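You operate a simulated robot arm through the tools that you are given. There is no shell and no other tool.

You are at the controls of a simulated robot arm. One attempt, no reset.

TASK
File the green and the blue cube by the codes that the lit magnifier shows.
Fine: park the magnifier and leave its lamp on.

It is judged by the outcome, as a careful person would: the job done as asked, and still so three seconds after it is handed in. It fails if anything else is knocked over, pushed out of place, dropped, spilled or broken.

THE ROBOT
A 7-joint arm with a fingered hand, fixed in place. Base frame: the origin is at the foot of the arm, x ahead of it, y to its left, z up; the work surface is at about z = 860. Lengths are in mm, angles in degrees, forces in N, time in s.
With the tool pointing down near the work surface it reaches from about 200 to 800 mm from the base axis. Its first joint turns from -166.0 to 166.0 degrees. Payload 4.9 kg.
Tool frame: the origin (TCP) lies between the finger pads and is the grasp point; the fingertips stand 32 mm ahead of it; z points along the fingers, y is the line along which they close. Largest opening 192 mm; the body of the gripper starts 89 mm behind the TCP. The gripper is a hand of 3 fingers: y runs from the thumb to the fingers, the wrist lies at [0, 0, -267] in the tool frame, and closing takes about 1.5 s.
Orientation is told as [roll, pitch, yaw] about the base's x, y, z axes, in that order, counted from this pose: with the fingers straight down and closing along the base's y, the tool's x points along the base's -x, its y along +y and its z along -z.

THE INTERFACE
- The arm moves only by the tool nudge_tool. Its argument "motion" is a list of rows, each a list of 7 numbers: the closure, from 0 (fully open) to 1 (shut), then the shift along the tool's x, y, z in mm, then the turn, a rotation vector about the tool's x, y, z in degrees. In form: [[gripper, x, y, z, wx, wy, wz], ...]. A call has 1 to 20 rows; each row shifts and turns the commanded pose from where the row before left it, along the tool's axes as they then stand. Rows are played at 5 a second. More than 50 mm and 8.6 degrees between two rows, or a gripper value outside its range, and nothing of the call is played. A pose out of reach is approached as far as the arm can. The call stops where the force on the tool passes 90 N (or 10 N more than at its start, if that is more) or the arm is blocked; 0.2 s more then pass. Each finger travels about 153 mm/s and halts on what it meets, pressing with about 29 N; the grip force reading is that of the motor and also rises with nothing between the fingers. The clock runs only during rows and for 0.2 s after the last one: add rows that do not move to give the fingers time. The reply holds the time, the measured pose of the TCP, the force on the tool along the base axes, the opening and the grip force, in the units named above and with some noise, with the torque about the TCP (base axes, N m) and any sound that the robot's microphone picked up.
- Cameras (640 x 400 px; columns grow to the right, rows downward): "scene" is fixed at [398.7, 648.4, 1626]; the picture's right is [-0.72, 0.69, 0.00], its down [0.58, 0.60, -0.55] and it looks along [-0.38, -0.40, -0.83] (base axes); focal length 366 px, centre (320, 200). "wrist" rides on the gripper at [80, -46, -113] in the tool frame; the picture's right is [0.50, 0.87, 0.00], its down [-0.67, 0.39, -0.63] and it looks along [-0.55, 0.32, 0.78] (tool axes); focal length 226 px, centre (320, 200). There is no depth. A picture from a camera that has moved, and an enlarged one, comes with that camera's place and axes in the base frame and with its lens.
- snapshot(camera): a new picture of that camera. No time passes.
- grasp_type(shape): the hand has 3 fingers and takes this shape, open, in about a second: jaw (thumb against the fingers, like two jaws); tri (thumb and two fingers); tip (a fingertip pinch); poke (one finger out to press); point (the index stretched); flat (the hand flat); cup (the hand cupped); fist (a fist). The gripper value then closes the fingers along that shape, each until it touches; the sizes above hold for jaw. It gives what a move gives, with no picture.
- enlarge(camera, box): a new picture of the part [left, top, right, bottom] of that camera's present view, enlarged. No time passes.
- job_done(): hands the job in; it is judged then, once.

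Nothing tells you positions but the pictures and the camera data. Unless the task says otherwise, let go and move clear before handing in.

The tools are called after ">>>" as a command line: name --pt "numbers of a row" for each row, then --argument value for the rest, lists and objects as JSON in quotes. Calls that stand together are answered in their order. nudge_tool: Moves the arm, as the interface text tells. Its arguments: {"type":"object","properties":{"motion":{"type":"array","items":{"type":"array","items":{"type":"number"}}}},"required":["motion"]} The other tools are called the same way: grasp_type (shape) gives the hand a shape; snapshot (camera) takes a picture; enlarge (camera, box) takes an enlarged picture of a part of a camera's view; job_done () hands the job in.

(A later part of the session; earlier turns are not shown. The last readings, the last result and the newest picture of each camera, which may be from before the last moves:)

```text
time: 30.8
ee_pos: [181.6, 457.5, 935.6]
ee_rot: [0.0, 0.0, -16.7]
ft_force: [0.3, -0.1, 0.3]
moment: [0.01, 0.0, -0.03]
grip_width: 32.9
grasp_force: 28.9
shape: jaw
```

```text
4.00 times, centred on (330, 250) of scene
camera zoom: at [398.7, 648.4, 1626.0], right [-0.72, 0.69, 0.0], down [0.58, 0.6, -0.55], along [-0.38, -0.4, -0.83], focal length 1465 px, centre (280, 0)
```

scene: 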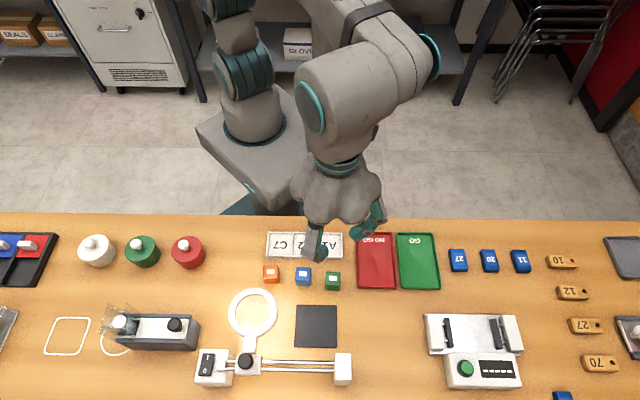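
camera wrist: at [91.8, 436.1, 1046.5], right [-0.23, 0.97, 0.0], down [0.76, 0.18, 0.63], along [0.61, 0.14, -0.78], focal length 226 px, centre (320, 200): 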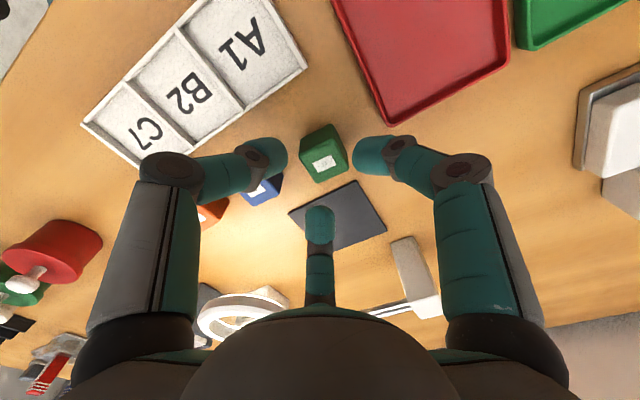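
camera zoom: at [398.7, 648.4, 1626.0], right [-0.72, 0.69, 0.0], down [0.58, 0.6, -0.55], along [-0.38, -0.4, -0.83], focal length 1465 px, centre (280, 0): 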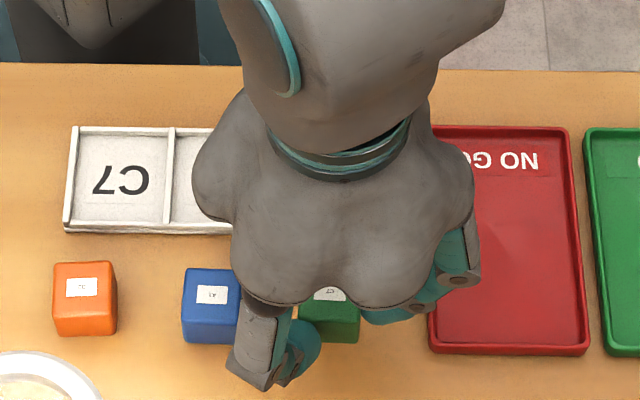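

The cube holds firmly. I'll lift higher, carry it over the left part of the dark pad, and come down to about 25 mm above it.

>>> nudge_tool --pt "1 0 0 -20 0 0 0" --pt "1 0 0 -20 0 0 0" --pt "1 0 0 -20 0 0 0" --pt "1 -18.8 9.96 0 0 0 0" --pt "1 -18.8 9.96 0 0 0 0" --pt "1 -18.8 9.96 0 0 0 0" --pt "1 -18.8 9.96 0 0 0 0" --pt "1 -18.8 9.96 0 0 0 0" --pt "1 0 0 0 0 0 -3" --pt "1 0 0 20 0 0 0" --pt "1 0 0 20 0 0 0" --pt "1 0 0 20 0 0 0" --pt "1 0 0 0 0 0 0"

>>> snapshot --camera "wrist"

>>> snapshot --camera "scene"

```text
time: 33.6
ee_pos: [288.0, 478.1, 936.8]
ee_rot: [0.0, 0.0, -13.9]
ft_force: [-0.5, 0.2, 0.3]
moment: [0.01, 0.08, -0.01]
grip_width: 32.6
grasp_force: 29.0
shape: jaw
```

```text
taken
camera wrist: at [197.6, 452.0, 1049.5], right [-0.28, 0.96, 0.0], down [0.74, 0.22, 0.63], along [0.61, 0.18, -0.78], focal length 226 px, centre (320, 200)
```

wrist: 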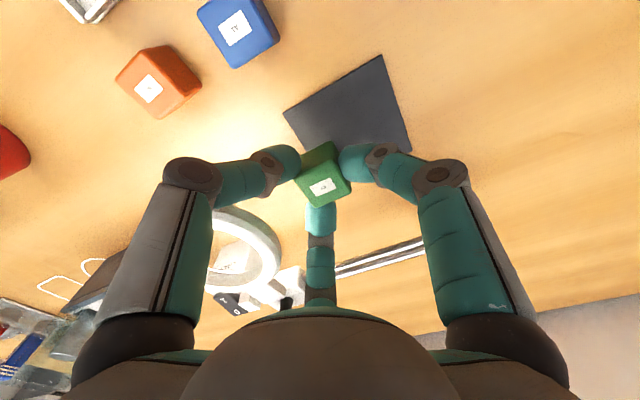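

```text
taken
```

scene: 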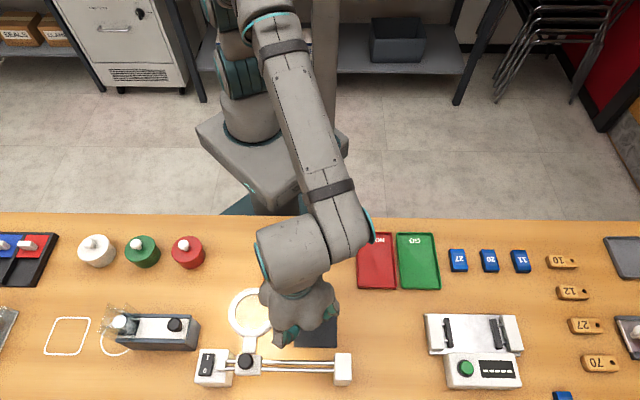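

Over the pad as intended. I'll nudge slightly right and set the cube down gently.

>>> nudge_tool --pt "1 2.6 1.5 4 0 0 0" --pt "1 0 0 8 0 0 0" --pt "1 0 0 8 0 0 0" --pt "1 0 0 5 0 0 0" --pt "1 0 0 2 0 0 0" --pt "1 0 0 0 0 0 0"

```text
time: 35.0
ee_pos: [284.8, 479.4, 908.7]
ee_rot: [0.1, 0.1, -13.7]
ft_force: [-0.3, 0.9, 0.2]
moment: [0.0, 0.02, -0.01]
grip_width: 32.7
grasp_force: 29.0
shape: jaw
```

>>> nudge_tool --pt "1 0 0 1 0 0 0" --pt "1 0 0 0 0 0 0"

>>> enlarge --camera "wrist" --box '[200, 90, 440, 260]'

>>> enlarge --camera "scene" --box '[220, 280, 380, 395]'

```text
time: 35.6
ee_pos: [284.7, 479.6, 908.9]
ee_rot: [0.1, 0.0, -13.8]
ft_force: [-0.3, -0.8, 4.2]
moment: [-0.09, -0.03, 0.02]
grip_width: 32.7
grasp_force: 29.6
shape: jaw
```

```text
2.35 times, centred on (320, 175) of wrist
camera zoom: at [195.1, 454.1, 1021.0], right [-0.28, 0.96, 0.0], down [0.74, 0.22, 0.63], along [0.61, 0.18, -0.78], focal length 532 px, centre (320, 259)
```

zoom: 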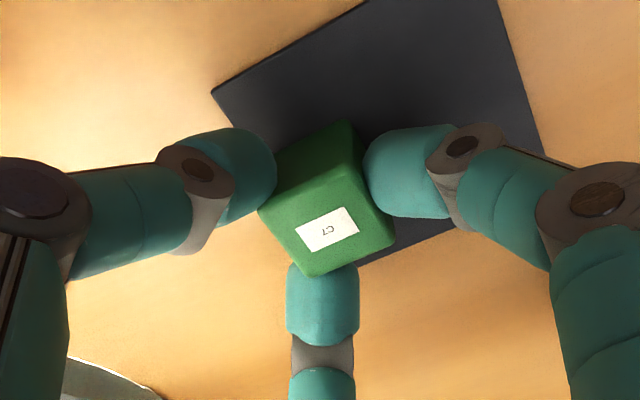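

```text
3.48 times, centred on (300, 338) of scene
camera zoom: at [398.7, 648.4, 1626.0], right [-0.72, 0.69, 0.0], down [0.58, 0.6, -0.55], along [-0.38, -0.4, -0.83], focal length 1274 px, centre (390, -278)
```

zoom: 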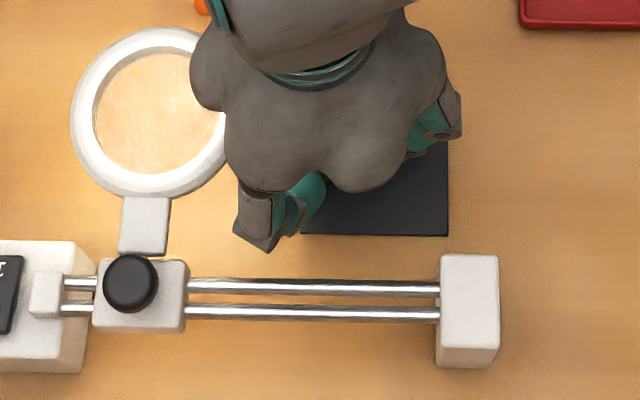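

The cube has touched the pad (4 N). I'll open the fingers slowly.

>>> nudge_tool --pt "0.83 0 0 0 0 0 0" --pt "0.81 0 0 0 0 0 0" --pt "0.79 0 0 0 0 0 0" --pt "0.76 0 0 0 0 0 0" --pt "0.73 0 0 0 0 0 0" --pt "0.73 0 0 0 0 0 0" --pt "0.73 0 0 0 0 0 0"

>>> enlarge --camera "wrist" --box '[200, 90, 440, 260]'

```text
time: 37.2
ee_pos: [284.3, 479.8, 908.2]
ee_rot: [0.0, -0.1, -13.8]
ft_force: [-0.2, 0.2, 0.7]
moment: [0.0, 0.0, 0.0]
grip_width: 51.5
grasp_force: 0.0
shape: jaw
```

```text
2.35 times, centred on (320, 175) of wrist
camera zoom: at [195.0, 453.9, 1020.6], right [-0.28, 0.96, 0.0], down [0.74, 0.22, 0.63], along [0.61, 0.18, -0.78], focal length 532 px, centre (320, 259)
```

zoom: 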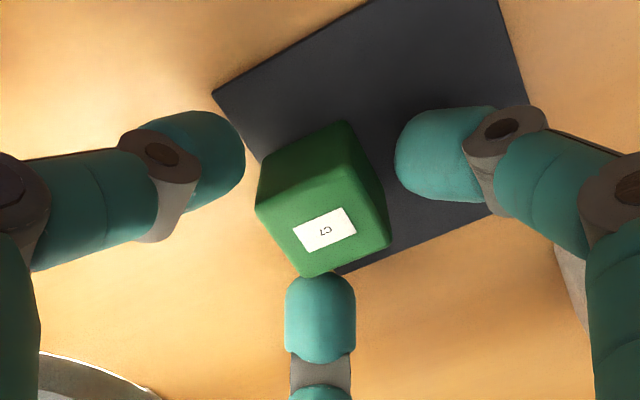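

>>> nudge_tool --pt "0.71 0 0 0 0 0 0" --pt "0.71 0 0 -4 0 0 0" --pt "0.71 0 0 -10 0 0 0" --pt "0.71 0 0 -20 0 0 0" --pt "0.71 0 0 -25 0 0 0" --pt "0.71 0 0 -30 0 0 0" --pt "0.71 0 0 0 0 0 0"

>>> snapshot --camera "wrist"

```text
time: 38.8
ee_pos: [283.1, 479.4, 996.9]
ee_rot: [0.0, 0.0, -13.8]
ft_force: [-0.1, -0.6, 0.9]
moment: [0.04, 0.01, -0.03]
grip_width: 55.0
grasp_force: 0.1
shape: jaw
```

```text
taken
camera wrist: at [194.5, 453.8, 1110.2], right [-0.28, 0.96, 0.0], down [0.74, 0.22, 0.63], along [0.61, 0.18, -0.78], focal length 226 px, centre (320, 200)
```

wrist: 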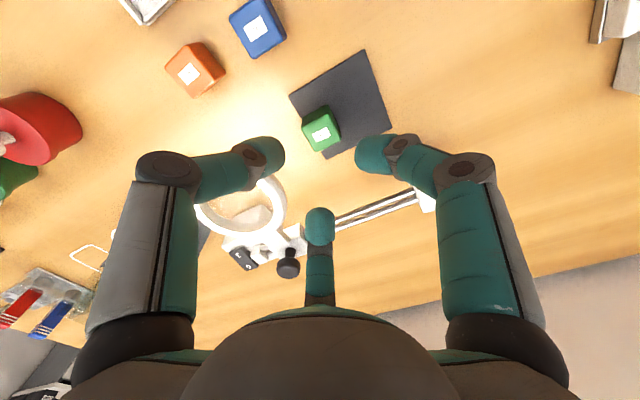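

Green is on the pad at about (130, 542) in bench coordinates. For blue, the lens ring is close by, so I'll turn the hand about 13° the other way so its fingers miss both the ring and the orange cube, and move above blue.

>>> nudge_tool --pt "0.73 11.5 -21.7 0 0 0 0" --pt "0.73 11.5 -21.7 0 0 0 0" --pt "0.73 11.5 -21.7 0 0 0 0" --pt "0.73 11.5 -21.7 0 0 0 0" --pt "0.73 0 0 0 0 0 -6.5" --pt "0.73 0 0 0 0 0 -6.5" --pt "0.73 0 0 0 0 0 0"

>>> snapshot --camera "wrist"

>>> enlarge --camera "scene" --box '[220, 260, 380, 360]'

```text
time: 40.4
ee_pos: [220.9, 407.3, 996.9]
ee_rot: [-0.1, -0.1, -0.7]
ft_force: [0.7, -0.3, -0.3]
moment: [0.04, 0.01, 0.01]
grip_width: 52.1
grasp_force: 0.0
shape: jaw
```

```text
taken
camera wrist: at [138.1, 361.8, 1109.4], right [-0.49, 0.87, 0.0], down [0.68, 0.38, 0.63], along [0.55, 0.31, -0.78], focal length 226 px, centre (320, 200)
```

wrist: 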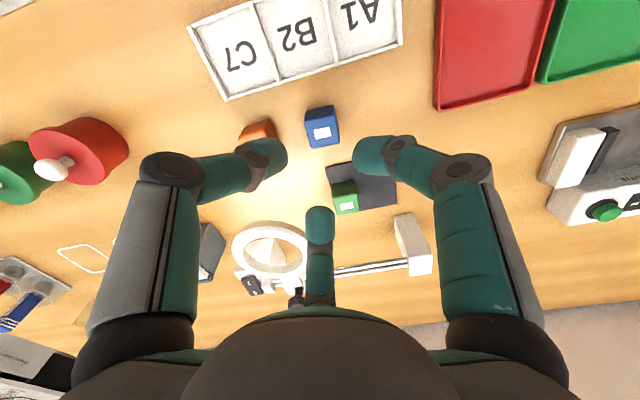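

```text
4.00 times, centred on (300, 310) of scene
camera zoom: at [398.7, 648.4, 1626.0], right [-0.72, 0.69, 0.0], down [0.58, 0.6, -0.55], along [-0.38, -0.4, -0.83], focal length 1465 px, centre (400, -240)
```

zoom: 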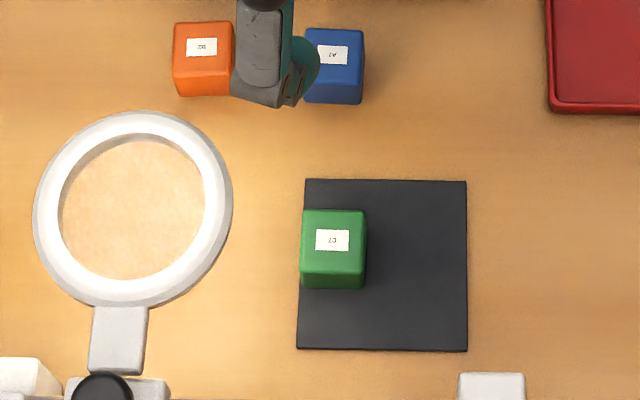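

>>> enlarge --camera "wrist" --box '[220, 90, 380, 190]'

```text
4.00 times, centred on (300, 140) of wrist
camera zoom: at [138.1, 361.8, 1109.4], right [-0.49, 0.87, 0.0], down [0.68, 0.38, 0.63], along [0.55, 0.31, -0.78], focal length 904 px, centre (400, 440)
```

zoom: 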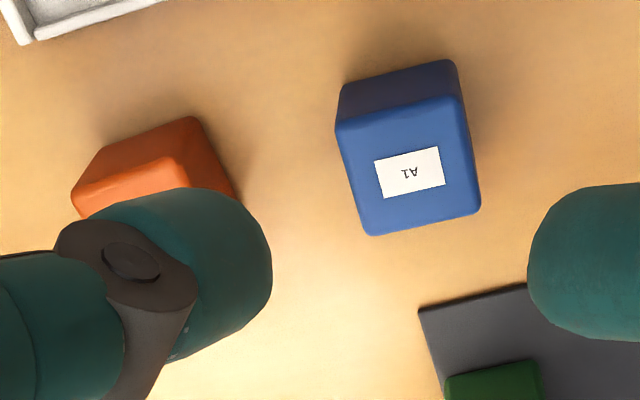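

>>> nudge_tool --pt "0.73 0 0 0 0 0 -3" --pt "0.73 0 0 0 0 0 0" --pt "0.73 0 0 0 0 0 0"

>>> enlarge --camera "wrist" --box '[220, 90, 420, 240]'

```text
time: 41.2
ee_pos: [218.7, 406.4, 996.5]
ee_rot: [0.0, 0.1, 2.2]
ft_force: [-0.1, 0.0, 0.4]
moment: [0.01, 0.0, -0.02]
grip_width: 52.2
grasp_force: 0.0
shape: jaw
```

```text
2.67 times, centred on (320, 165) of wrist
camera zoom: at [140.6, 357.7, 1109.4], right [-0.53, 0.85, 0.0], down [0.66, 0.41, 0.63], along [0.53, 0.34, -0.78], focal length 603 px, centre (320, 293)
```

zoom: 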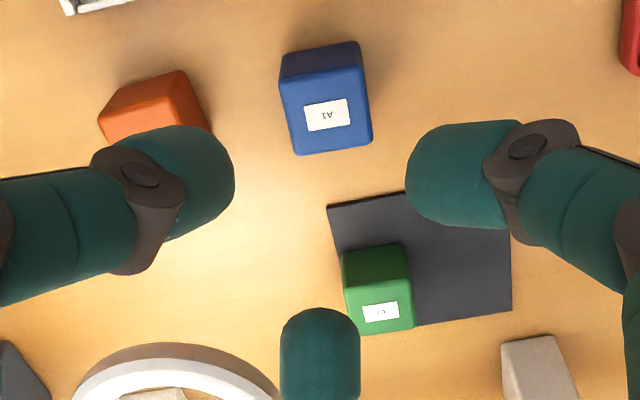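

>>> nudge_tool --pt "0.73 2.9 -1.6 0 0 0 0" --pt "0.73 0 0 20 0 0 0" --pt "0.73 0 0 20 0 0 0" --pt "0.73 0 0 21 0 0 0" --pt "0.73 0 0 0 0 0 0"

>>> snapshot --camera "wrist"

>>> enlarge --camera "scene" --box '[220, 240, 380, 340]'

```text
time: 42.4
ee_pos: [217.5, 404.0, 935.7]
ee_rot: [0.0, 0.0, 2.2]
ft_force: [0.7, 0.8, -0.7]
moment: [-0.02, 0.0, 0.02]
grip_width: 52.2
grasp_force: 0.2
shape: jaw
```

```text
taken
camera wrist: at [137.9, 355.8, 1048.3], right [-0.53, 0.85, 0.0], down [0.66, 0.41, 0.63], along [0.53, 0.34, -0.78], focal length 226 px, centre (320, 200)
```

wrist: 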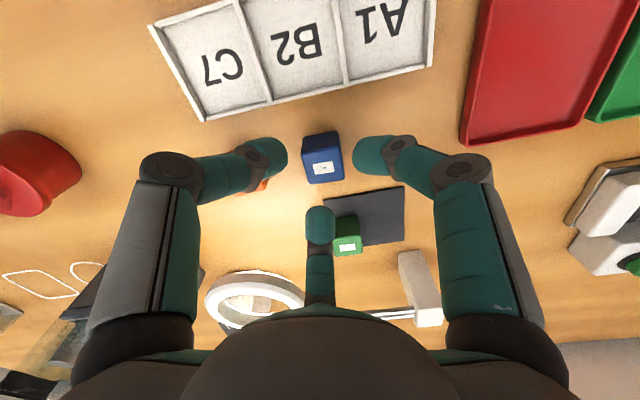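

```text
4.00 times, centred on (300, 290) of scene
camera zoom: at [398.7, 648.4, 1626.0], right [-0.72, 0.69, 0.0], down [0.58, 0.6, -0.55], along [-0.38, -0.4, -0.83], focal length 1465 px, centre (400, -160)
```

zoom: 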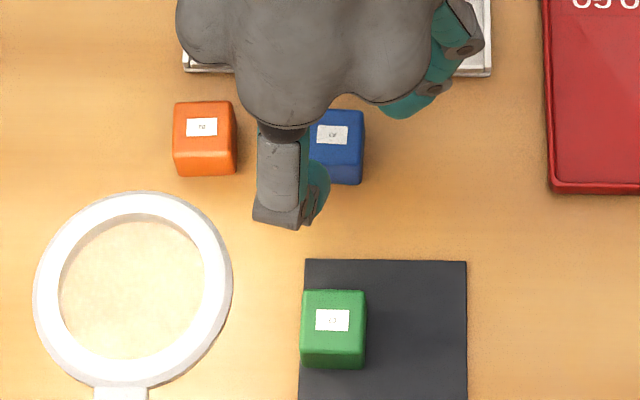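

Clear of the ring and orange. Lowering to grip height.

>>> nudge_tool --pt "0.73 0 0 10 0 0 0" --pt "0.73 0 0 10 0 0 0" --pt "0.73 0 0 7 0 0 0" --pt "0.73 0 0 3.5 0 0 0" --pt "0.73 0 0 0 0 0 0"

>>> enlarge --camera "wrist" --box '[200, 90, 440, 260]'

>>> enlarge --camera "scene" --box '[220, 240, 380, 340]'

```text
time: 43.6
ee_pos: [217.4, 405.1, 904.7]
ee_rot: [0.0, 0.0, 2.2]
ft_force: [0.1, 1.4, 0.2]
moment: [-0.05, -0.01, 0.0]
grip_width: 52.0
grasp_force: 0.1
shape: jaw
```

```text
2.35 times, centred on (320, 175) of wrist
camera zoom: at [137.8, 355.7, 1018.1], right [-0.53, 0.85, 0.0], down [0.66, 0.41, 0.63], along [0.53, 0.34, -0.78], focal length 532 px, centre (320, 259)
```

zoom: 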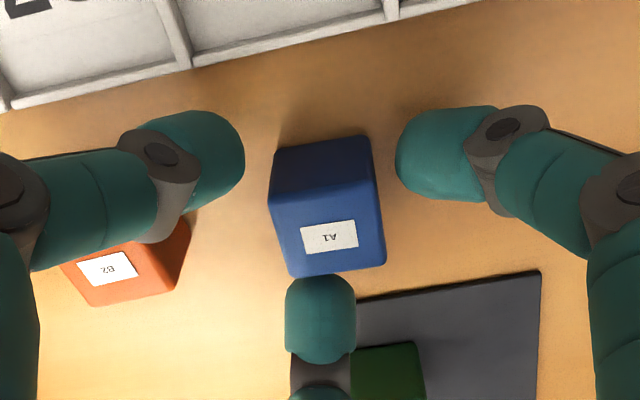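

```text
4.00 times, centred on (300, 290) of scene
camera zoom: at [398.7, 648.4, 1626.0], right [-0.72, 0.69, 0.0], down [0.58, 0.6, -0.55], along [-0.38, -0.4, -0.83], focal length 1465 px, centre (400, -160)
```

zoom: 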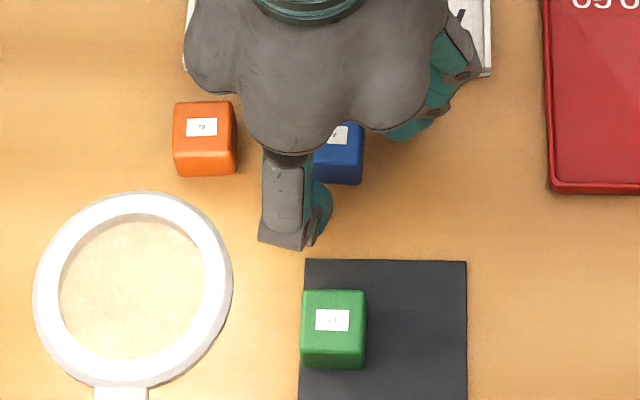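

>>> nudge_tool --pt "0.76 0 0 0 0 0 0" --pt "0.79 0 0 0 0 0 0" --pt "0.82 0 0 0 0 0 0" --pt "0.85 0 0 0 0 0 0" --pt "0.88 0 0 0 0 0 0" --pt "0.92 0 0 0 0 0 0" --pt "1 0 0 0 0 0 0" --pt "1 0 0 0 0 0 0" --pt "1 0 0 0 0 0 0"

>>> enlarge --camera "wrist" --box '[200, 90, 440, 260]'

```text
time: 45.6
ee_pos: [216.9, 404.8, 905.3]
ee_rot: [0.0, 0.0, 2.2]
ft_force: [0.9, -0.9, -0.3]
moment: [0.01, -0.01, 0.01]
grip_width: 33.2
grasp_force: 29.4
shape: jaw
```

```text
2.35 times, centred on (320, 175) of wrist
camera zoom: at [137.7, 355.7, 1018.2], right [-0.53, 0.85, 0.0], down [0.66, 0.41, 0.63], along [0.53, 0.34, -0.78], focal length 532 px, centre (320, 259)
```

zoom: 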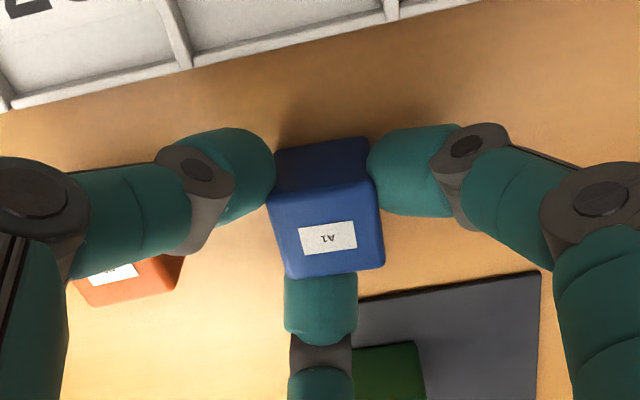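

Blue is gripped. Lifting, then carrying it to the right part of the pad.

>>> nudge_tool --pt "1 0 0 -6 0 0 0" --pt "1 0 0 -14 0 0 0" --pt "1 0 0 -20 0 0 0" --pt "1 0 0 -25 0 0 0" --pt "1 0 0 -27 0 0 0" --pt "1 -6.36 21.1 0 0 0 0" --pt "1 -6.36 21.1 0 0 0 0" --pt "1 -6.36 21.1 0 0 0 0" --pt "1 -6.36 21.1 0 0 0 0" --pt "1 -6.36 21.1 0 0 0 0" --pt "1 0 0 0 0 0 5.5" --pt "1 0 0 0 0 0 5.5" --pt "1 0 0 0 0 0 0"

>>> snapshot --camera "wrist"

>>> enlarge --camera "scene" --box '[220, 240, 400, 390]'

```text
time: 48.4
ee_pos: [244.3, 512.4, 996.8]
ee_rot: [-0.1, 0.0, -8.8]
ft_force: [0.3, 0.4, 0.4]
moment: [0.01, 0.04, 0.01]
grip_width: 33.2
grasp_force: 28.7
shape: jaw
```

```text
taken
camera wrist: at [157.7, 478.3, 1109.6], right [-0.36, 0.93, 0.0], down [0.72, 0.28, 0.63], along [0.59, 0.23, -0.78], focal length 226 px, centre (320, 200)
```

wrist: 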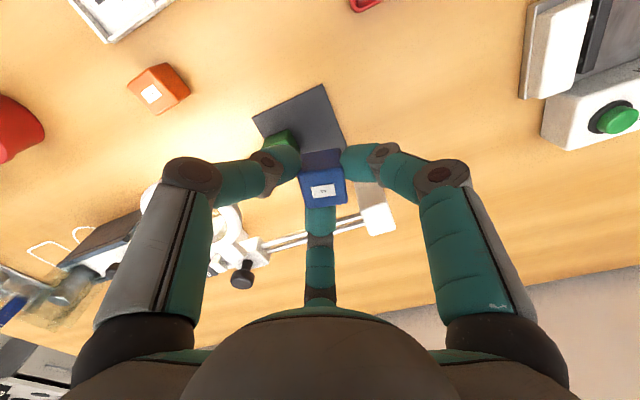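

```text
2.67 times, centred on (310, 315) of scene
camera zoom: at [398.7, 648.4, 1626.0], right [-0.72, 0.69, 0.0], down [0.58, 0.6, -0.55], along [-0.38, -0.4, -0.83], focal length 977 px, centre (347, -107)
```

zoom: 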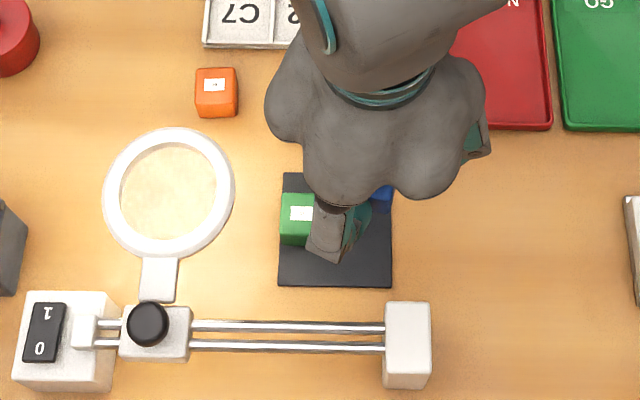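

On track over the pad's right part; I'll shift 5 mm toward the robot to stay clear of the rails, then lower.

>>> nudge_tool --pt "1 2.9 -4.1 0 0 0 0" --pt "1 0 0 22 0 0 0" --pt "1 0 0 22 0 0 0" --pt "1 0 0 20 0 0 0" --pt "1 0 0 0 0 0 0"

>>> enlarge --camera "wrist" --box '[160, 60, 480, 260]'

>>> enlarge --camera "scene" --box '[220, 240, 400, 390]'

```text
time: 49.6
ee_pos: [241.1, 508.4, 934.4]
ee_rot: [0.0, 0.0, -8.8]
ft_force: [-0.1, -0.2, 1.2]
moment: [0.0, 0.03, -0.01]
grip_width: 33.3
grasp_force: 29.0
shape: jaw
```

```text
2.00 times, centred on (320, 160) of wrist
camera zoom: at [153.9, 474.2, 1046.4], right [-0.36, 0.93, 0.0], down [0.72, 0.28, 0.63], along [0.59, 0.23, -0.78], focal length 452 px, centre (320, 280)
```

zoom: 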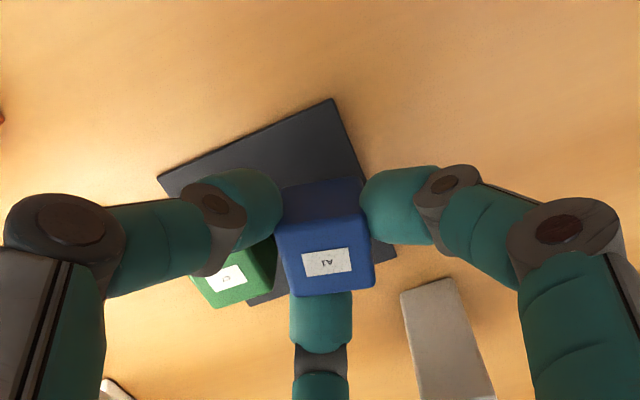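

```text
2.67 times, centred on (310, 315) of scene
camera zoom: at [398.7, 648.4, 1626.0], right [-0.72, 0.69, 0.0], down [0.58, 0.6, -0.55], along [-0.38, -0.4, -0.83], focal length 977 px, centre (347, -107)
```

zoom: 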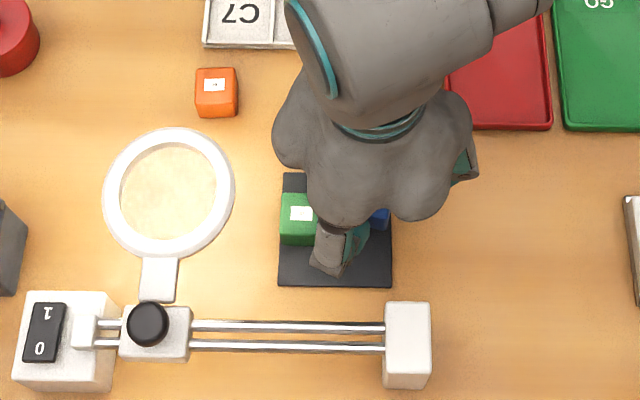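

>>> nudge_tool --pt "1 0 0 10 0 0 0" --pt "1 0 0 8 0 0 0" --pt "1 0 0 4 0 0 0" --pt "1 0 0 1.5 0 0 0" --pt "1 0 0 0 0 0 0"

```text
time: 50.8
ee_pos: [241.3, 508.4, 908.6]
ee_rot: [0.0, 0.0, -8.8]
ft_force: [0.0, -0.9, 0.4]
moment: [-0.03, -0.02, 0.04]
grip_width: 33.3
grasp_force: 29.1
shape: jaw
```

>>> nudge_tool --pt "1 0 0 1 0 0 0" --pt "1 0 0 0 0 0 0"

>>> enlarge --camera "wrist" --box '[160, 60, 480, 260]'

```text
time: 51.4
ee_pos: [241.7, 507.2, 908.8]
ee_rot: [0.1, 0.0, -8.8]
ft_force: [0.0, 0.3, 0.0]
moment: [0.02, -0.02, 0.01]
grip_width: 33.0
grasp_force: 29.3
shape: jaw
```

```text
2.00 times, centred on (320, 160) of wrist
camera zoom: at [154.3, 474.6, 1021.2], right [-0.36, 0.93, 0.0], down [0.72, 0.28, 0.63], along [0.59, 0.23, -0.78], focal length 452 px, centre (320, 280)
```

zoom: 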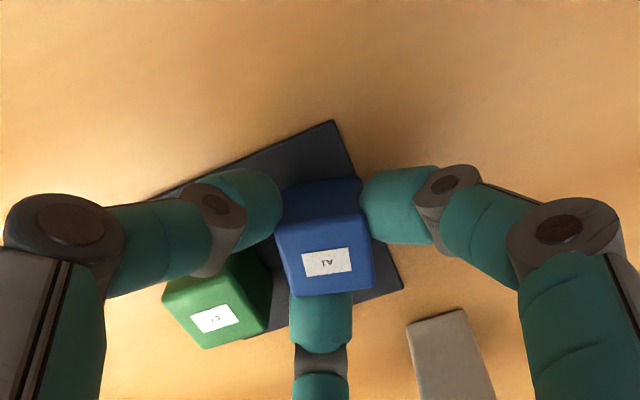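

>>> nudge_tool --pt "1 0 0 0.7 0 0 0" --pt "1 0 0 0 0 0 0"

```text
time: 52.0
ee_pos: [241.9, 508.7, 909.1]
ee_rot: [0.0, 0.0, -8.8]
ft_force: [0.9, 0.5, 0.5]
moment: [-0.01, 0.0, 0.0]
grip_width: 33.7
grasp_force: 29.3
shape: jaw
```

>>> nudge_tool --pt "1 0 0 0.8 0 0 0" --pt "1 0 0 0 0 0 0"

```text
time: 52.6
ee_pos: [240.3, 509.7, 908.0]
ee_rot: [0.1, 0.0, -8.7]
ft_force: [1.5, -1.1, 5.6]
moment: [-0.11, 0.05, 0.0]
grip_width: 33.4
grasp_force: 29.3
shape: jaw
```

The blue cube has touched the pad. Opening slowly.

>>> nudge_tool --pt "0.82 0 0 0 0 0 0" --pt "0.8 0 0 0 0 0 0" --pt "0.78 0 0 0 0 0 0" --pt "0.76 0 0 0 0 0 0" --pt "0.74 0 0 0 0 0 0" --pt "0.74 0 0 0 0 0 0" --pt "0.74 0 0 0 0 0 0"

>>> enlarge --camera "wrist" --box '[160, 60, 480, 260]'

```text
time: 54.2
ee_pos: [240.9, 508.3, 907.9]
ee_rot: [0.1, 0.1, -8.8]
ft_force: [-0.1, -1.3, -0.5]
moment: [-0.02, -0.01, 0.01]
grip_width: 49.6
grasp_force: 0.0
shape: jaw
```

```text
2.00 times, centred on (320, 160) of wrist
camera zoom: at [154.1, 474.5, 1019.8], right [-0.36, 0.93, 0.0], down [0.72, 0.28, 0.63], along [0.59, 0.23, -0.78], focal length 452 px, centre (320, 280)
```

zoom: 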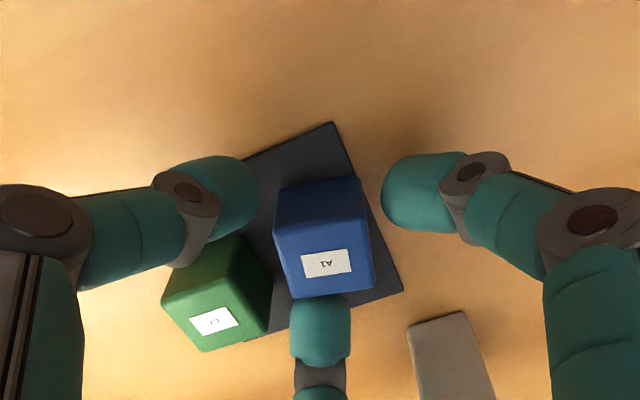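

Both cubes are on the pad. I'll rise straight up and look at the pad.

>>> nudge_tool --pt "0.74 0 0 -4 0 0 0" --pt "0.74 0 0 -10 0 0 0" --pt "0.74 0 0 -22 0 0 0" --pt "0.74 0 0 -28 0 0 0" --pt "0.74 0 0 -28 0 0 0" --pt "0.74 0 0 -28 0 0 0" --pt "0.74 0 0 0 0 0 0"

>>> grasp_type --shape "poke"

>>> nudge_tool --pt "0 -24.6 -2.6 0 0 0 0" --pt "0 -24.6 -2.6 0 0 0 0" --pt "0 -24.6 -2.6 0 0 0 0" --pt "0 -24.6 -2.6 0 0 0 0" --pt "0 -24.6 -2.6 0 0 0 0" --pt "0 -24.6 -2.6 0 0 0 0" --pt "0 -24.6 -2.6 0 0 0 0" --pt "0 -24.6 -2.6 0 0 0 0" --pt "0 0 0 0 0 0 7" --pt "0 0 0 0 0 0 7" --pt "0 0 0 0 0 0 7" --pt "0 0 0 0 0 0 7" --pt "0 0 0 0 0 0 7" --pt "0 0 0 0 0 0 0"

>>> snapshot --camera "wrist"

>>> snapshot --camera "scene"

```text
time: 55.8
ee_pos: [241.0, 509.3, 1027.8]
ee_rot: [0.0, 0.0, -8.8]
ft_force: [0.2, 0.0, -0.1]
moment: [-0.02, 0.02, 0.0]
grip_width: 49.4
grasp_force: 0.0
shape: jaw
```

```text
time: 56.7
ee_pos: [241.9, 507.8, 1028.3]
ee_rot: [-0.1, 0.0, -8.8]
ft_force: [0.0, -0.2, 0.0]
moment: [-0.02, -0.01, 0.03]
grip_width: 0.0
grasp_force: 0.0
shape: poke
```

```text
time: 59.7
ee_pos: [432.3, 457.9, 1027.2]
ee_rot: [0.0, -0.1, -43.9]
ft_force: [-0.1, -0.2, -0.1]
moment: [0.0, 0.01, 0.0]
grip_width: 0.0
grasp_force: 0.0
shape: poke
```

```text
taken
camera wrist: at [341.9, 479.2, 1140.0], right [0.24, 0.97, 0.0], down [0.75, -0.19, 0.63], along [0.61, -0.15, -0.78], focal length 226 px, centre (320, 200)
```

wrist: 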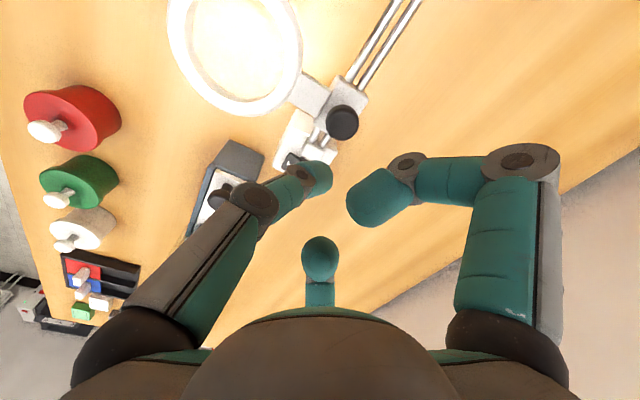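

```text
taken
```

scene: 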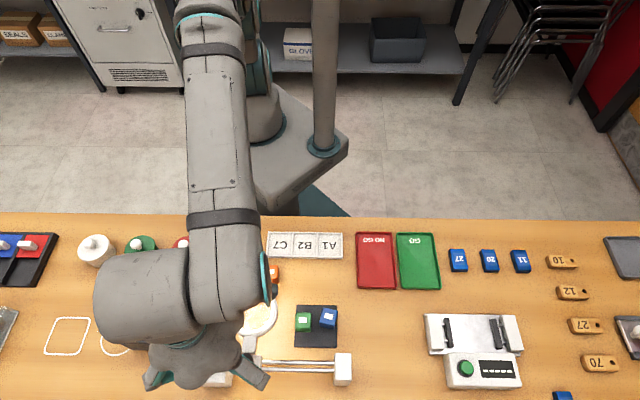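

Both cubes sit neatly on the pad, and the thumb is just left of the knob. I'll lower it beside the knob (tip above the carriage and block) and check.

>>> nudge_tool --pt "0 0 0 15 0 0 0" --pt "0 0 0 15 0 0 0" --pt "0 0 0 8 0 0 0" --pt "0 0 0 4 0 0 0" --pt "0 0 0 0 0 0 0"

>>> enlarge --camera "wrist" --box '[200, 60, 440, 240]'

>>> enlarge --camera "scene" --box '[180, 290, 360, 395]'

```text
time: 60.9
ee_pos: [432.4, 458.1, 984.4]
ee_rot: [0.0, 0.0, -43.9]
ft_force: [0.1, 0.3, 0.0]
moment: [-0.03, 0.02, -0.01]
grip_width: 0.1
grasp_force: 0.1
shape: poke
```

```text
2.22 times, centred on (320, 150) of wrist
camera zoom: at [341.9, 479.3, 1097.9], right [0.24, 0.97, 0.0], down [0.75, -0.19, 0.63], along [0.61, -0.15, -0.78], focal length 502 px, centre (320, 311)
```

zoom: 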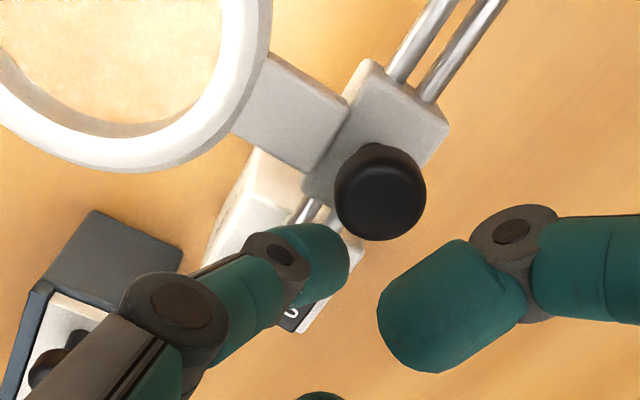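

```text
3.56 times, centred on (270, 342) of scene
camera zoom: at [398.7, 648.4, 1626.0], right [-0.72, 0.69, 0.0], down [0.58, 0.6, -0.55], along [-0.38, -0.4, -0.83], focal length 1302 px, centre (498, -307)
```

zoom: 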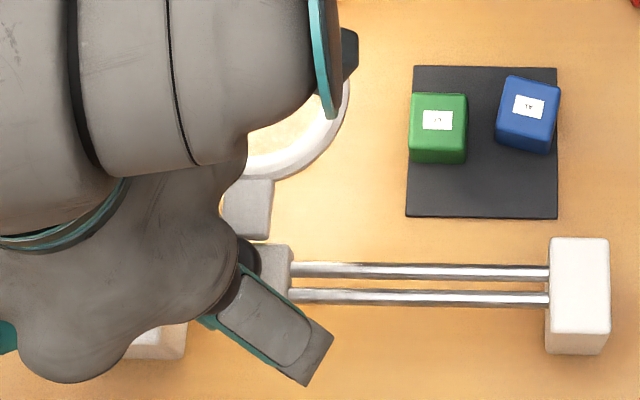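

The thumb is beside the knob at the right height. I'll push right (+u) gently.

>>> nudge_tool --pt "0 4 0 0 0 0 0" --pt "0 4 0 0 0 0 0" --pt "0 4 0 0 0 0 0" --pt "0 4 0 0 0 0 0" --pt "0 4 0 0 0 0 0" --pt "0 0 0 0 0 0 0"

>>> enlarge --camera "wrist" --box '[200, 60, 440, 240]'

>>> enlarge --camera "scene" --box '[180, 290, 360, 395]'

```text
time: 62.3
ee_pos: [418.1, 472.0, 984.9]
ee_rot: [-0.1, 0.0, -43.9]
ft_force: [0.5, 0.3, 0.3]
moment: [0.02, -0.01, 0.01]
grip_width: 0.1
grasp_force: 0.0
shape: poke
```

```text
2.22 times, centred on (320, 150) of wrist
camera zoom: at [327.3, 492.9, 1097.9], right [0.24, 0.97, 0.0], down [0.75, -0.18, 0.63], along [0.61, -0.15, -0.78], focal length 502 px, centre (320, 311)
```

zoom: 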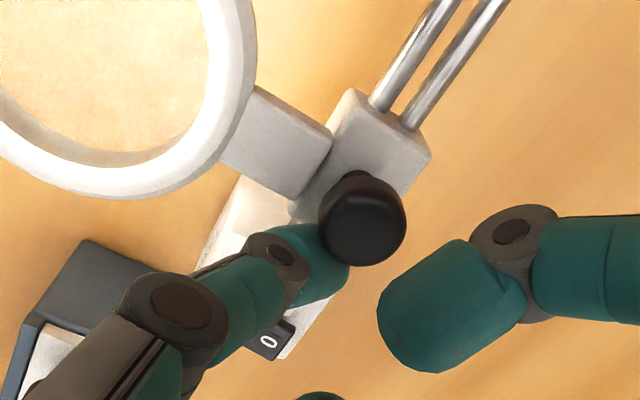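

```text
3.56 times, centred on (270, 342) of scene
camera zoom: at [398.7, 648.4, 1626.0], right [-0.72, 0.69, 0.0], down [0.58, 0.6, -0.55], along [-0.38, -0.4, -0.83], focal length 1302 px, centre (498, -307)
```

zoom: 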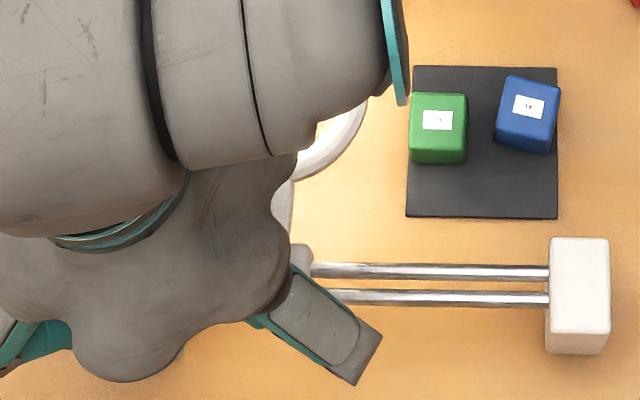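

The carriage is sliding with almost no force. I'll continue until the lens is over the green cube.

>>> nudge_tool --pt "0 5 0 0 0 0 0" --pt "0 5 0 0 0 0 0" --pt "0 5 0 0 0 0 0" --pt "0 5 0 0 0 0 0" --pt "0 5 0 0 0 0 0" --pt "0 5 0 0 0 0 0" --pt "0 5 0 0 0 0 0" --pt "0 5 0 0 0 0 0" --pt "0 5 0 0 0 0 0" --pt "0 5 0 0 0 0 0" --pt "0 5 0 0 0 0 0" --pt "0 5 0 0 0 0 0" --pt "0 5 0 0 0 0 0" --pt "0 5 0 0 0 0 0" --pt "0 5 0 0 0 0 0" --pt "0 4 0 0 0 0 0" --pt "0 0 0 0 0 0 0"

>>> enlarge --camera "wrist" --box '[160, 0, 440, 240]'

>>> snapshot --camera "scene"

```text
time: 65.9
ee_pos: [360.5, 525.7, 984.6]
ee_rot: [0.0, 0.1, -43.7]
ft_force: [0.6, 0.2, 0.8]
moment: [0.02, -0.01, -0.01]
grip_width: 0.0
grasp_force: 0.1
shape: poke
```

```text
1.67 times, centred on (300, 120) of wrist
camera zoom: at [270.0, 547.9, 1097.9], right [0.24, 0.97, 0.0], down [0.75, -0.18, 0.63], along [0.61, -0.15, -0.78], focal length 377 px, centre (353, 333)
```

zoom: 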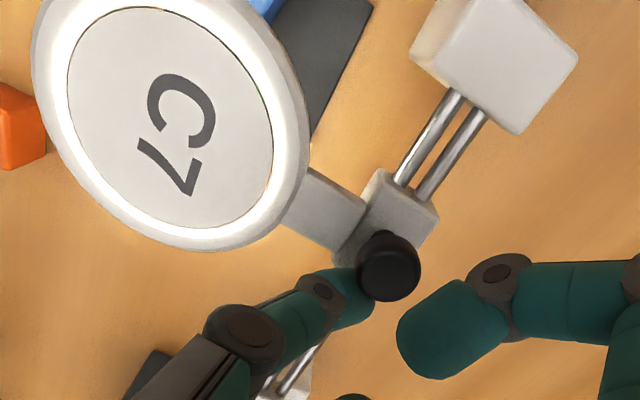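

```text
taken
```

scene: 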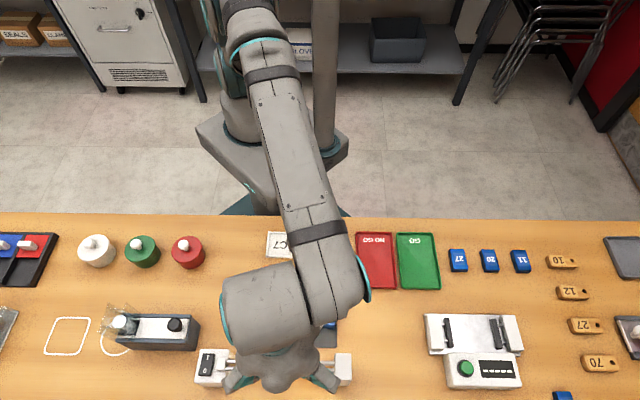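

The lit lens clearly shows C7 over the green cube. Next I'll push on a bit to bring the lens over the blue cube.

>>> nudge_tool --pt "0 5 0 0 0 0 0" --pt "0 5 0 0 0 0 0" --pt "0 5 0 0 0 0 0" --pt "0 5 0 0 0 0 0" --pt "0 0 0 0 0 0 0"

>>> enlarge --camera "wrist" --box '[160, 0, 440, 240]'

```text
time: 67.1
ee_pos: [345.1, 541.4, 985.0]
ee_rot: [0.1, 0.1, -43.8]
ft_force: [0.4, 0.2, 0.2]
moment: [-0.01, 0.01, 0.0]
grip_width: 0.1
grasp_force: 0.1
shape: poke
```

```text
1.67 times, centred on (300, 120) of wrist
camera zoom: at [255.6, 561.6, 1098.4], right [0.24, 0.97, 0.0], down [0.75, -0.19, 0.63], along [0.61, -0.15, -0.78], focal length 377 px, centre (353, 333)
```

zoom: 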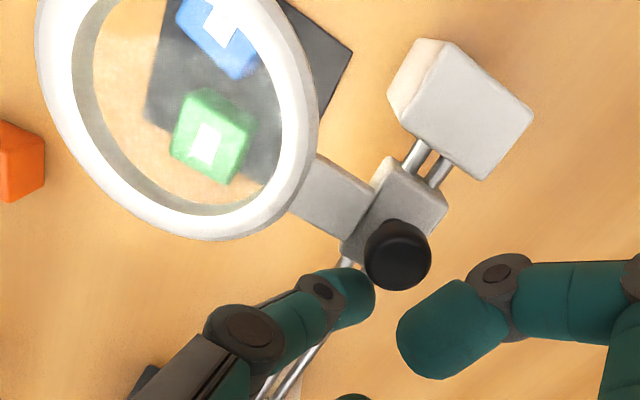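

Between the two cubes now. Pushing a little further toward the end of the rail.

>>> nudge_tool --pt "0 4 0 0 0 0 0" --pt "0 4 0 0 0 0 0" --pt "0 3 0 0 0 0 0" --pt "0 3 0 0 0 0 0" --pt "0 0 0 0 0 0 0"

>>> enlarge --camera "wrist" --box '[160, 0, 440, 240]'

```text
time: 68.3
ee_pos: [339.3, 547.8, 985.8]
ee_rot: [-0.2, -0.1, -43.9]
ft_force: [23.3, -29.0, 4.3]
moment: [-0.63, -0.55, 0.0]
grip_width: 0.0
grasp_force: 0.2
shape: poke
```

```text
1.67 times, centred on (300, 120) of wrist
camera zoom: at [248.3, 569.2, 1097.9], right [0.24, 0.97, 0.0], down [0.75, -0.18, 0.63], along [0.61, -0.15, -0.77], focal length 377 px, centre (353, 333)
```

zoom: 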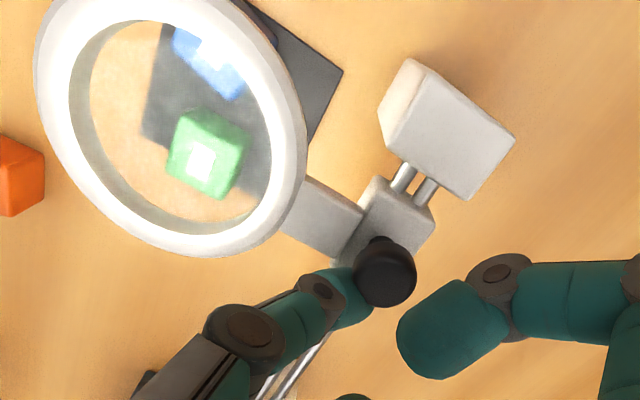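

The carriage met its end stop (the push force rose), so I back off at once. Green read C7; blue is a little too far right of the lens centre to be shown. I'll withdraw the hand and measure where lens and cubes are.

>>> nudge_tool --pt "0 -6 0 0 0 0 0" --pt "0 -8 0 0 0 0 0" --pt "0 0 0 -15 0 0 0" --pt "0 0 0 -25 0 0 0" --pt "0 0 0 -30 0 0 0" --pt "0 -25 0 0 0 0 0" --pt "0 -30 0 0 0 0 0" --pt "0 -30 0 0 0 0 0" --pt "0 -30 0 0 0 0 0" --pt "0 -30 0 0 0 0 0" --pt "0 -30 0 0 0 0 0" --pt "0 0 0 0 0 0 0"

>>> snapshot --camera "scene"

>>> enlarge --camera "scene" --box '[240, 280, 400, 395]'

```text
time: 70.9
ee_pos: [473.8, 418.9, 1054.6]
ee_rot: [0.0, 0.0, -43.8]
ft_force: [-0.8, 0.4, 1.1]
moment: [0.04, 0.0, 0.02]
grip_width: 0.1
grasp_force: 0.1
shape: poke
```

```text
taken
```

scene: 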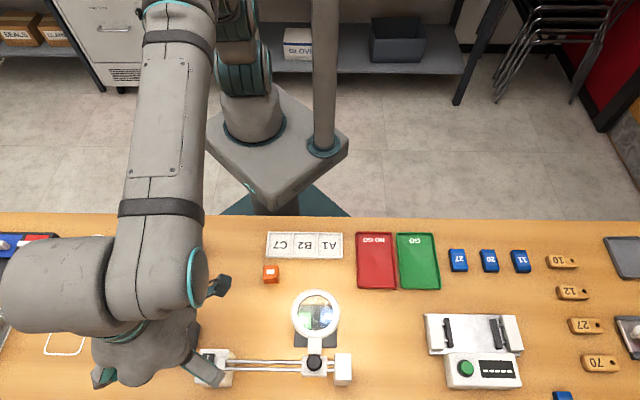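

```text
3.48 times, centred on (320, 338) of scene
camera zoom: at [398.7, 648.4, 1626.0], right [-0.72, 0.69, 0.0], down [0.58, 0.6, -0.55], along [-0.38, -0.4, -0.83], focal length 1274 px, centre (320, -278)
```

zoom: 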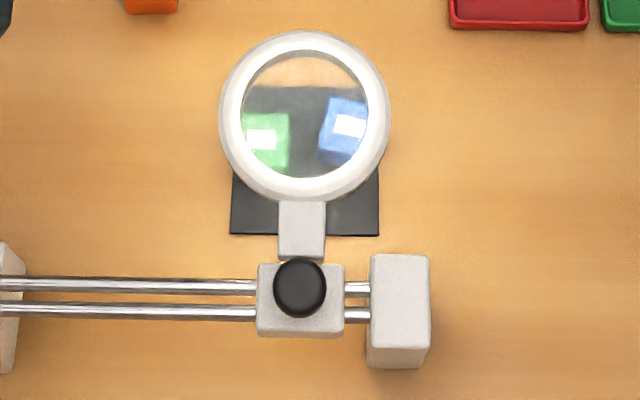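

The lens at its right stop sits right over the pad centre, with green and blue each about 24 mm off-axis, so neither is displayed there. Plan: slide the lens back, shift the blue cube toward the pad centre, then read it. First I bring the thumb to the right side of the knob.

>>> nudge_tool --pt "0 29.3 0 0 0 0 0" --pt "0 29.3 0 0 0 0 0" --pt "0 29.3 0 0 0 0 0" --pt "0 29.3 0 0 0 0 0" --pt "0 29.3 0 0 0 0 0" --pt "0 29.3 0 0 0 0 0" --pt "0 29.3 0 0 0 0 0" --pt "0 29.3 0 0 0 0 0" --pt "0 0 0 0 0 0 0"

>>> snapshot --camera "wrist"

```text
time: 72.9
ee_pos: [302.7, 581.5, 1054.2]
ee_rot: [0.0, 0.0, -43.8]
ft_force: [0.3, 0.0, 0.0]
moment: [-0.01, -0.01, -0.01]
grip_width: 0.0
grasp_force: 0.0
shape: poke
```

```text
taken
camera wrist: at [212.8, 602.7, 1168.0], right [0.24, 0.97, 0.0], down [0.75, -0.19, 0.63], along [0.61, -0.15, -0.78], focal length 226 px, centre (320, 200)
```

wrist: 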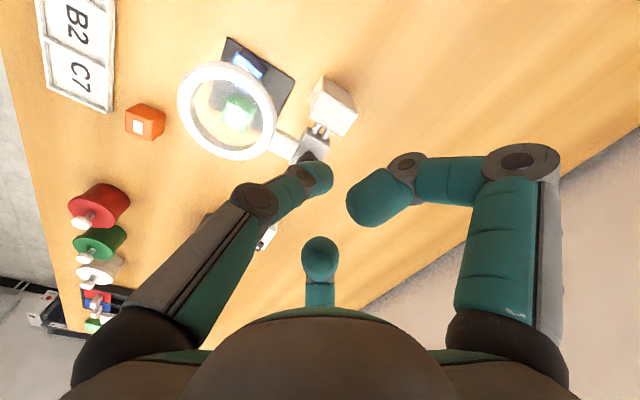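

>>> nudge_tool --pt "0 0 0 20 0 0 0" --pt "0 0 0 20 0 0 0" --pt "0 0 0 15 0 0 0" --pt "0 0 0 10 0 0 0" --pt "0 0 0 4 0 0 0" --pt "0 0 0 0 0 0 0"

>>> enlarge --camera "wrist" --box '[200, 60, 440, 240]'

>>> enlarge --camera "scene" --box '[220, 290, 400, 395]'

```text
time: 74.3
ee_pos: [303.2, 581.6, 985.3]
ee_rot: [0.1, 0.0, -43.8]
ft_force: [-0.2, -0.1, 0.1]
moment: [0.01, -0.02, 0.0]
grip_width: 0.0
grasp_force: 0.1
shape: poke
```

```text
2.22 times, centred on (320, 150) of wrist
camera zoom: at [213.4, 602.6, 1099.1], right [0.24, 0.97, 0.0], down [0.75, -0.19, 0.63], along [0.61, -0.15, -0.78], focal length 502 px, centre (320, 311)
```

zoom: 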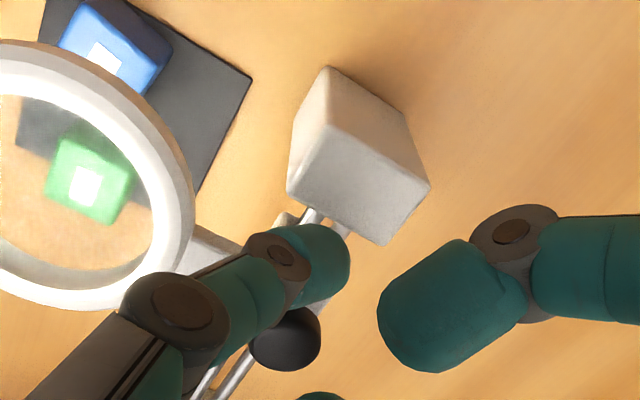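

```text
3.56 times, centred on (310, 342) of scene
camera zoom: at [398.7, 648.4, 1626.0], right [-0.72, 0.69, 0.0], down [0.58, 0.6, -0.55], along [-0.38, -0.4, -0.83], focal length 1302 px, centre (356, -307)
```

zoom: 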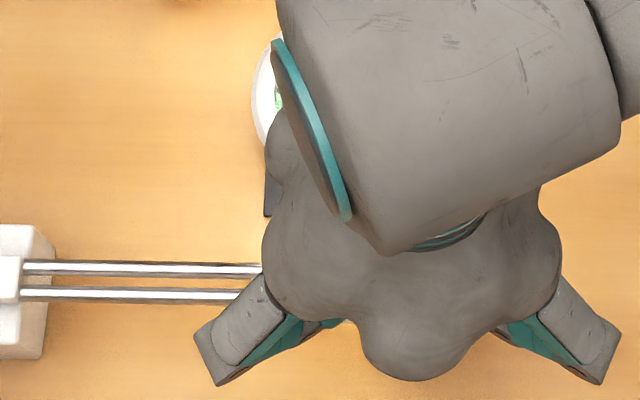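

Pushing the magnifier back left, gently.

>>> nudge_tool --pt "0 -5 0 0 0 0 0" --pt "0 -5 0 0 0 0 0" --pt "0 -5 0 0 0 0 0" --pt "0 -5 0 0 0 0 0" --pt "0 -5 0 0 0 0 0" --pt "0 -5 0 0 0 0 0" --pt "0 -5 0 0 0 0 0" --pt "0 -5 0 0 0 0 0" --pt "0 -5 0 0 0 0 0" --pt "0 -5 0 0 0 0 0" --pt "0 -5 0 0 0 0 0" --pt "0 -5 0 0 0 0 0" --pt "0 -5 0 0 0 0 0" --pt "0 -5 0 0 0 0 0" --pt "0 -5 0 0 0 0 0" --pt "0 -5 0 0 0 0 0" --pt "0 -5 0 0 0 0 0" --pt "0 -5 0 0 0 0 0" --pt "0 -5 0 0 0 0 0" --pt "0 -5 0 0 0 0 0"

>>> enlarge --camera "wrist" --box '[200, 60, 440, 240]'

```text
time: 78.5
ee_pos: [376.6, 511.4, 985.8]
ee_rot: [0.1, 0.0, -43.8]
ft_force: [-1.7, 0.4, 0.7]
moment: [0.04, 0.01, 0.01]
grip_width: 0.1
grasp_force: 0.1
shape: poke
```

```text
2.22 times, centred on (320, 150) of wrist
camera zoom: at [285.5, 533.5, 1098.9], right [0.24, 0.97, 0.0], down [0.75, -0.19, 0.63], along [0.61, -0.15, -0.78], focal length 502 px, centre (320, 311)
```

zoom: 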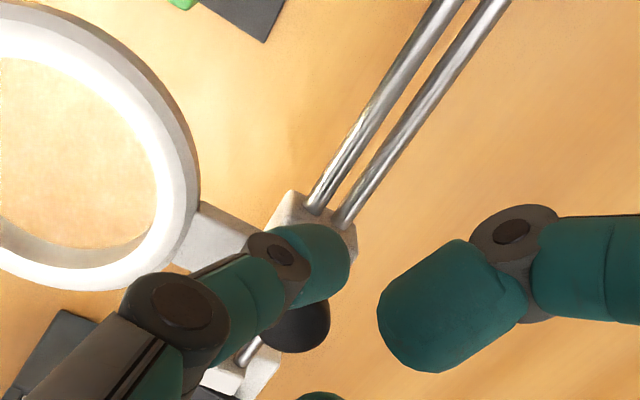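

>>> nudge_tool --pt "0 -4 0 0 0 0 0" --pt "0 -4 0 0 0 0 0" --pt "0 -4 0 0 0 0 0" --pt "0 -3 0 0 0 0 0" --pt "0 -2 0 0 0 0 0" --pt "0 0 0 0 0 0 0"

```text
time: 79.9
ee_pos: [387.8, 499.7, 986.5]
ee_rot: [0.1, 0.0, -43.8]
ft_force: [-1.3, 0.0, 0.3]
moment: [0.02, 0.03, -0.03]
grip_width: 0.0
grasp_force: 0.0
shape: poke
```

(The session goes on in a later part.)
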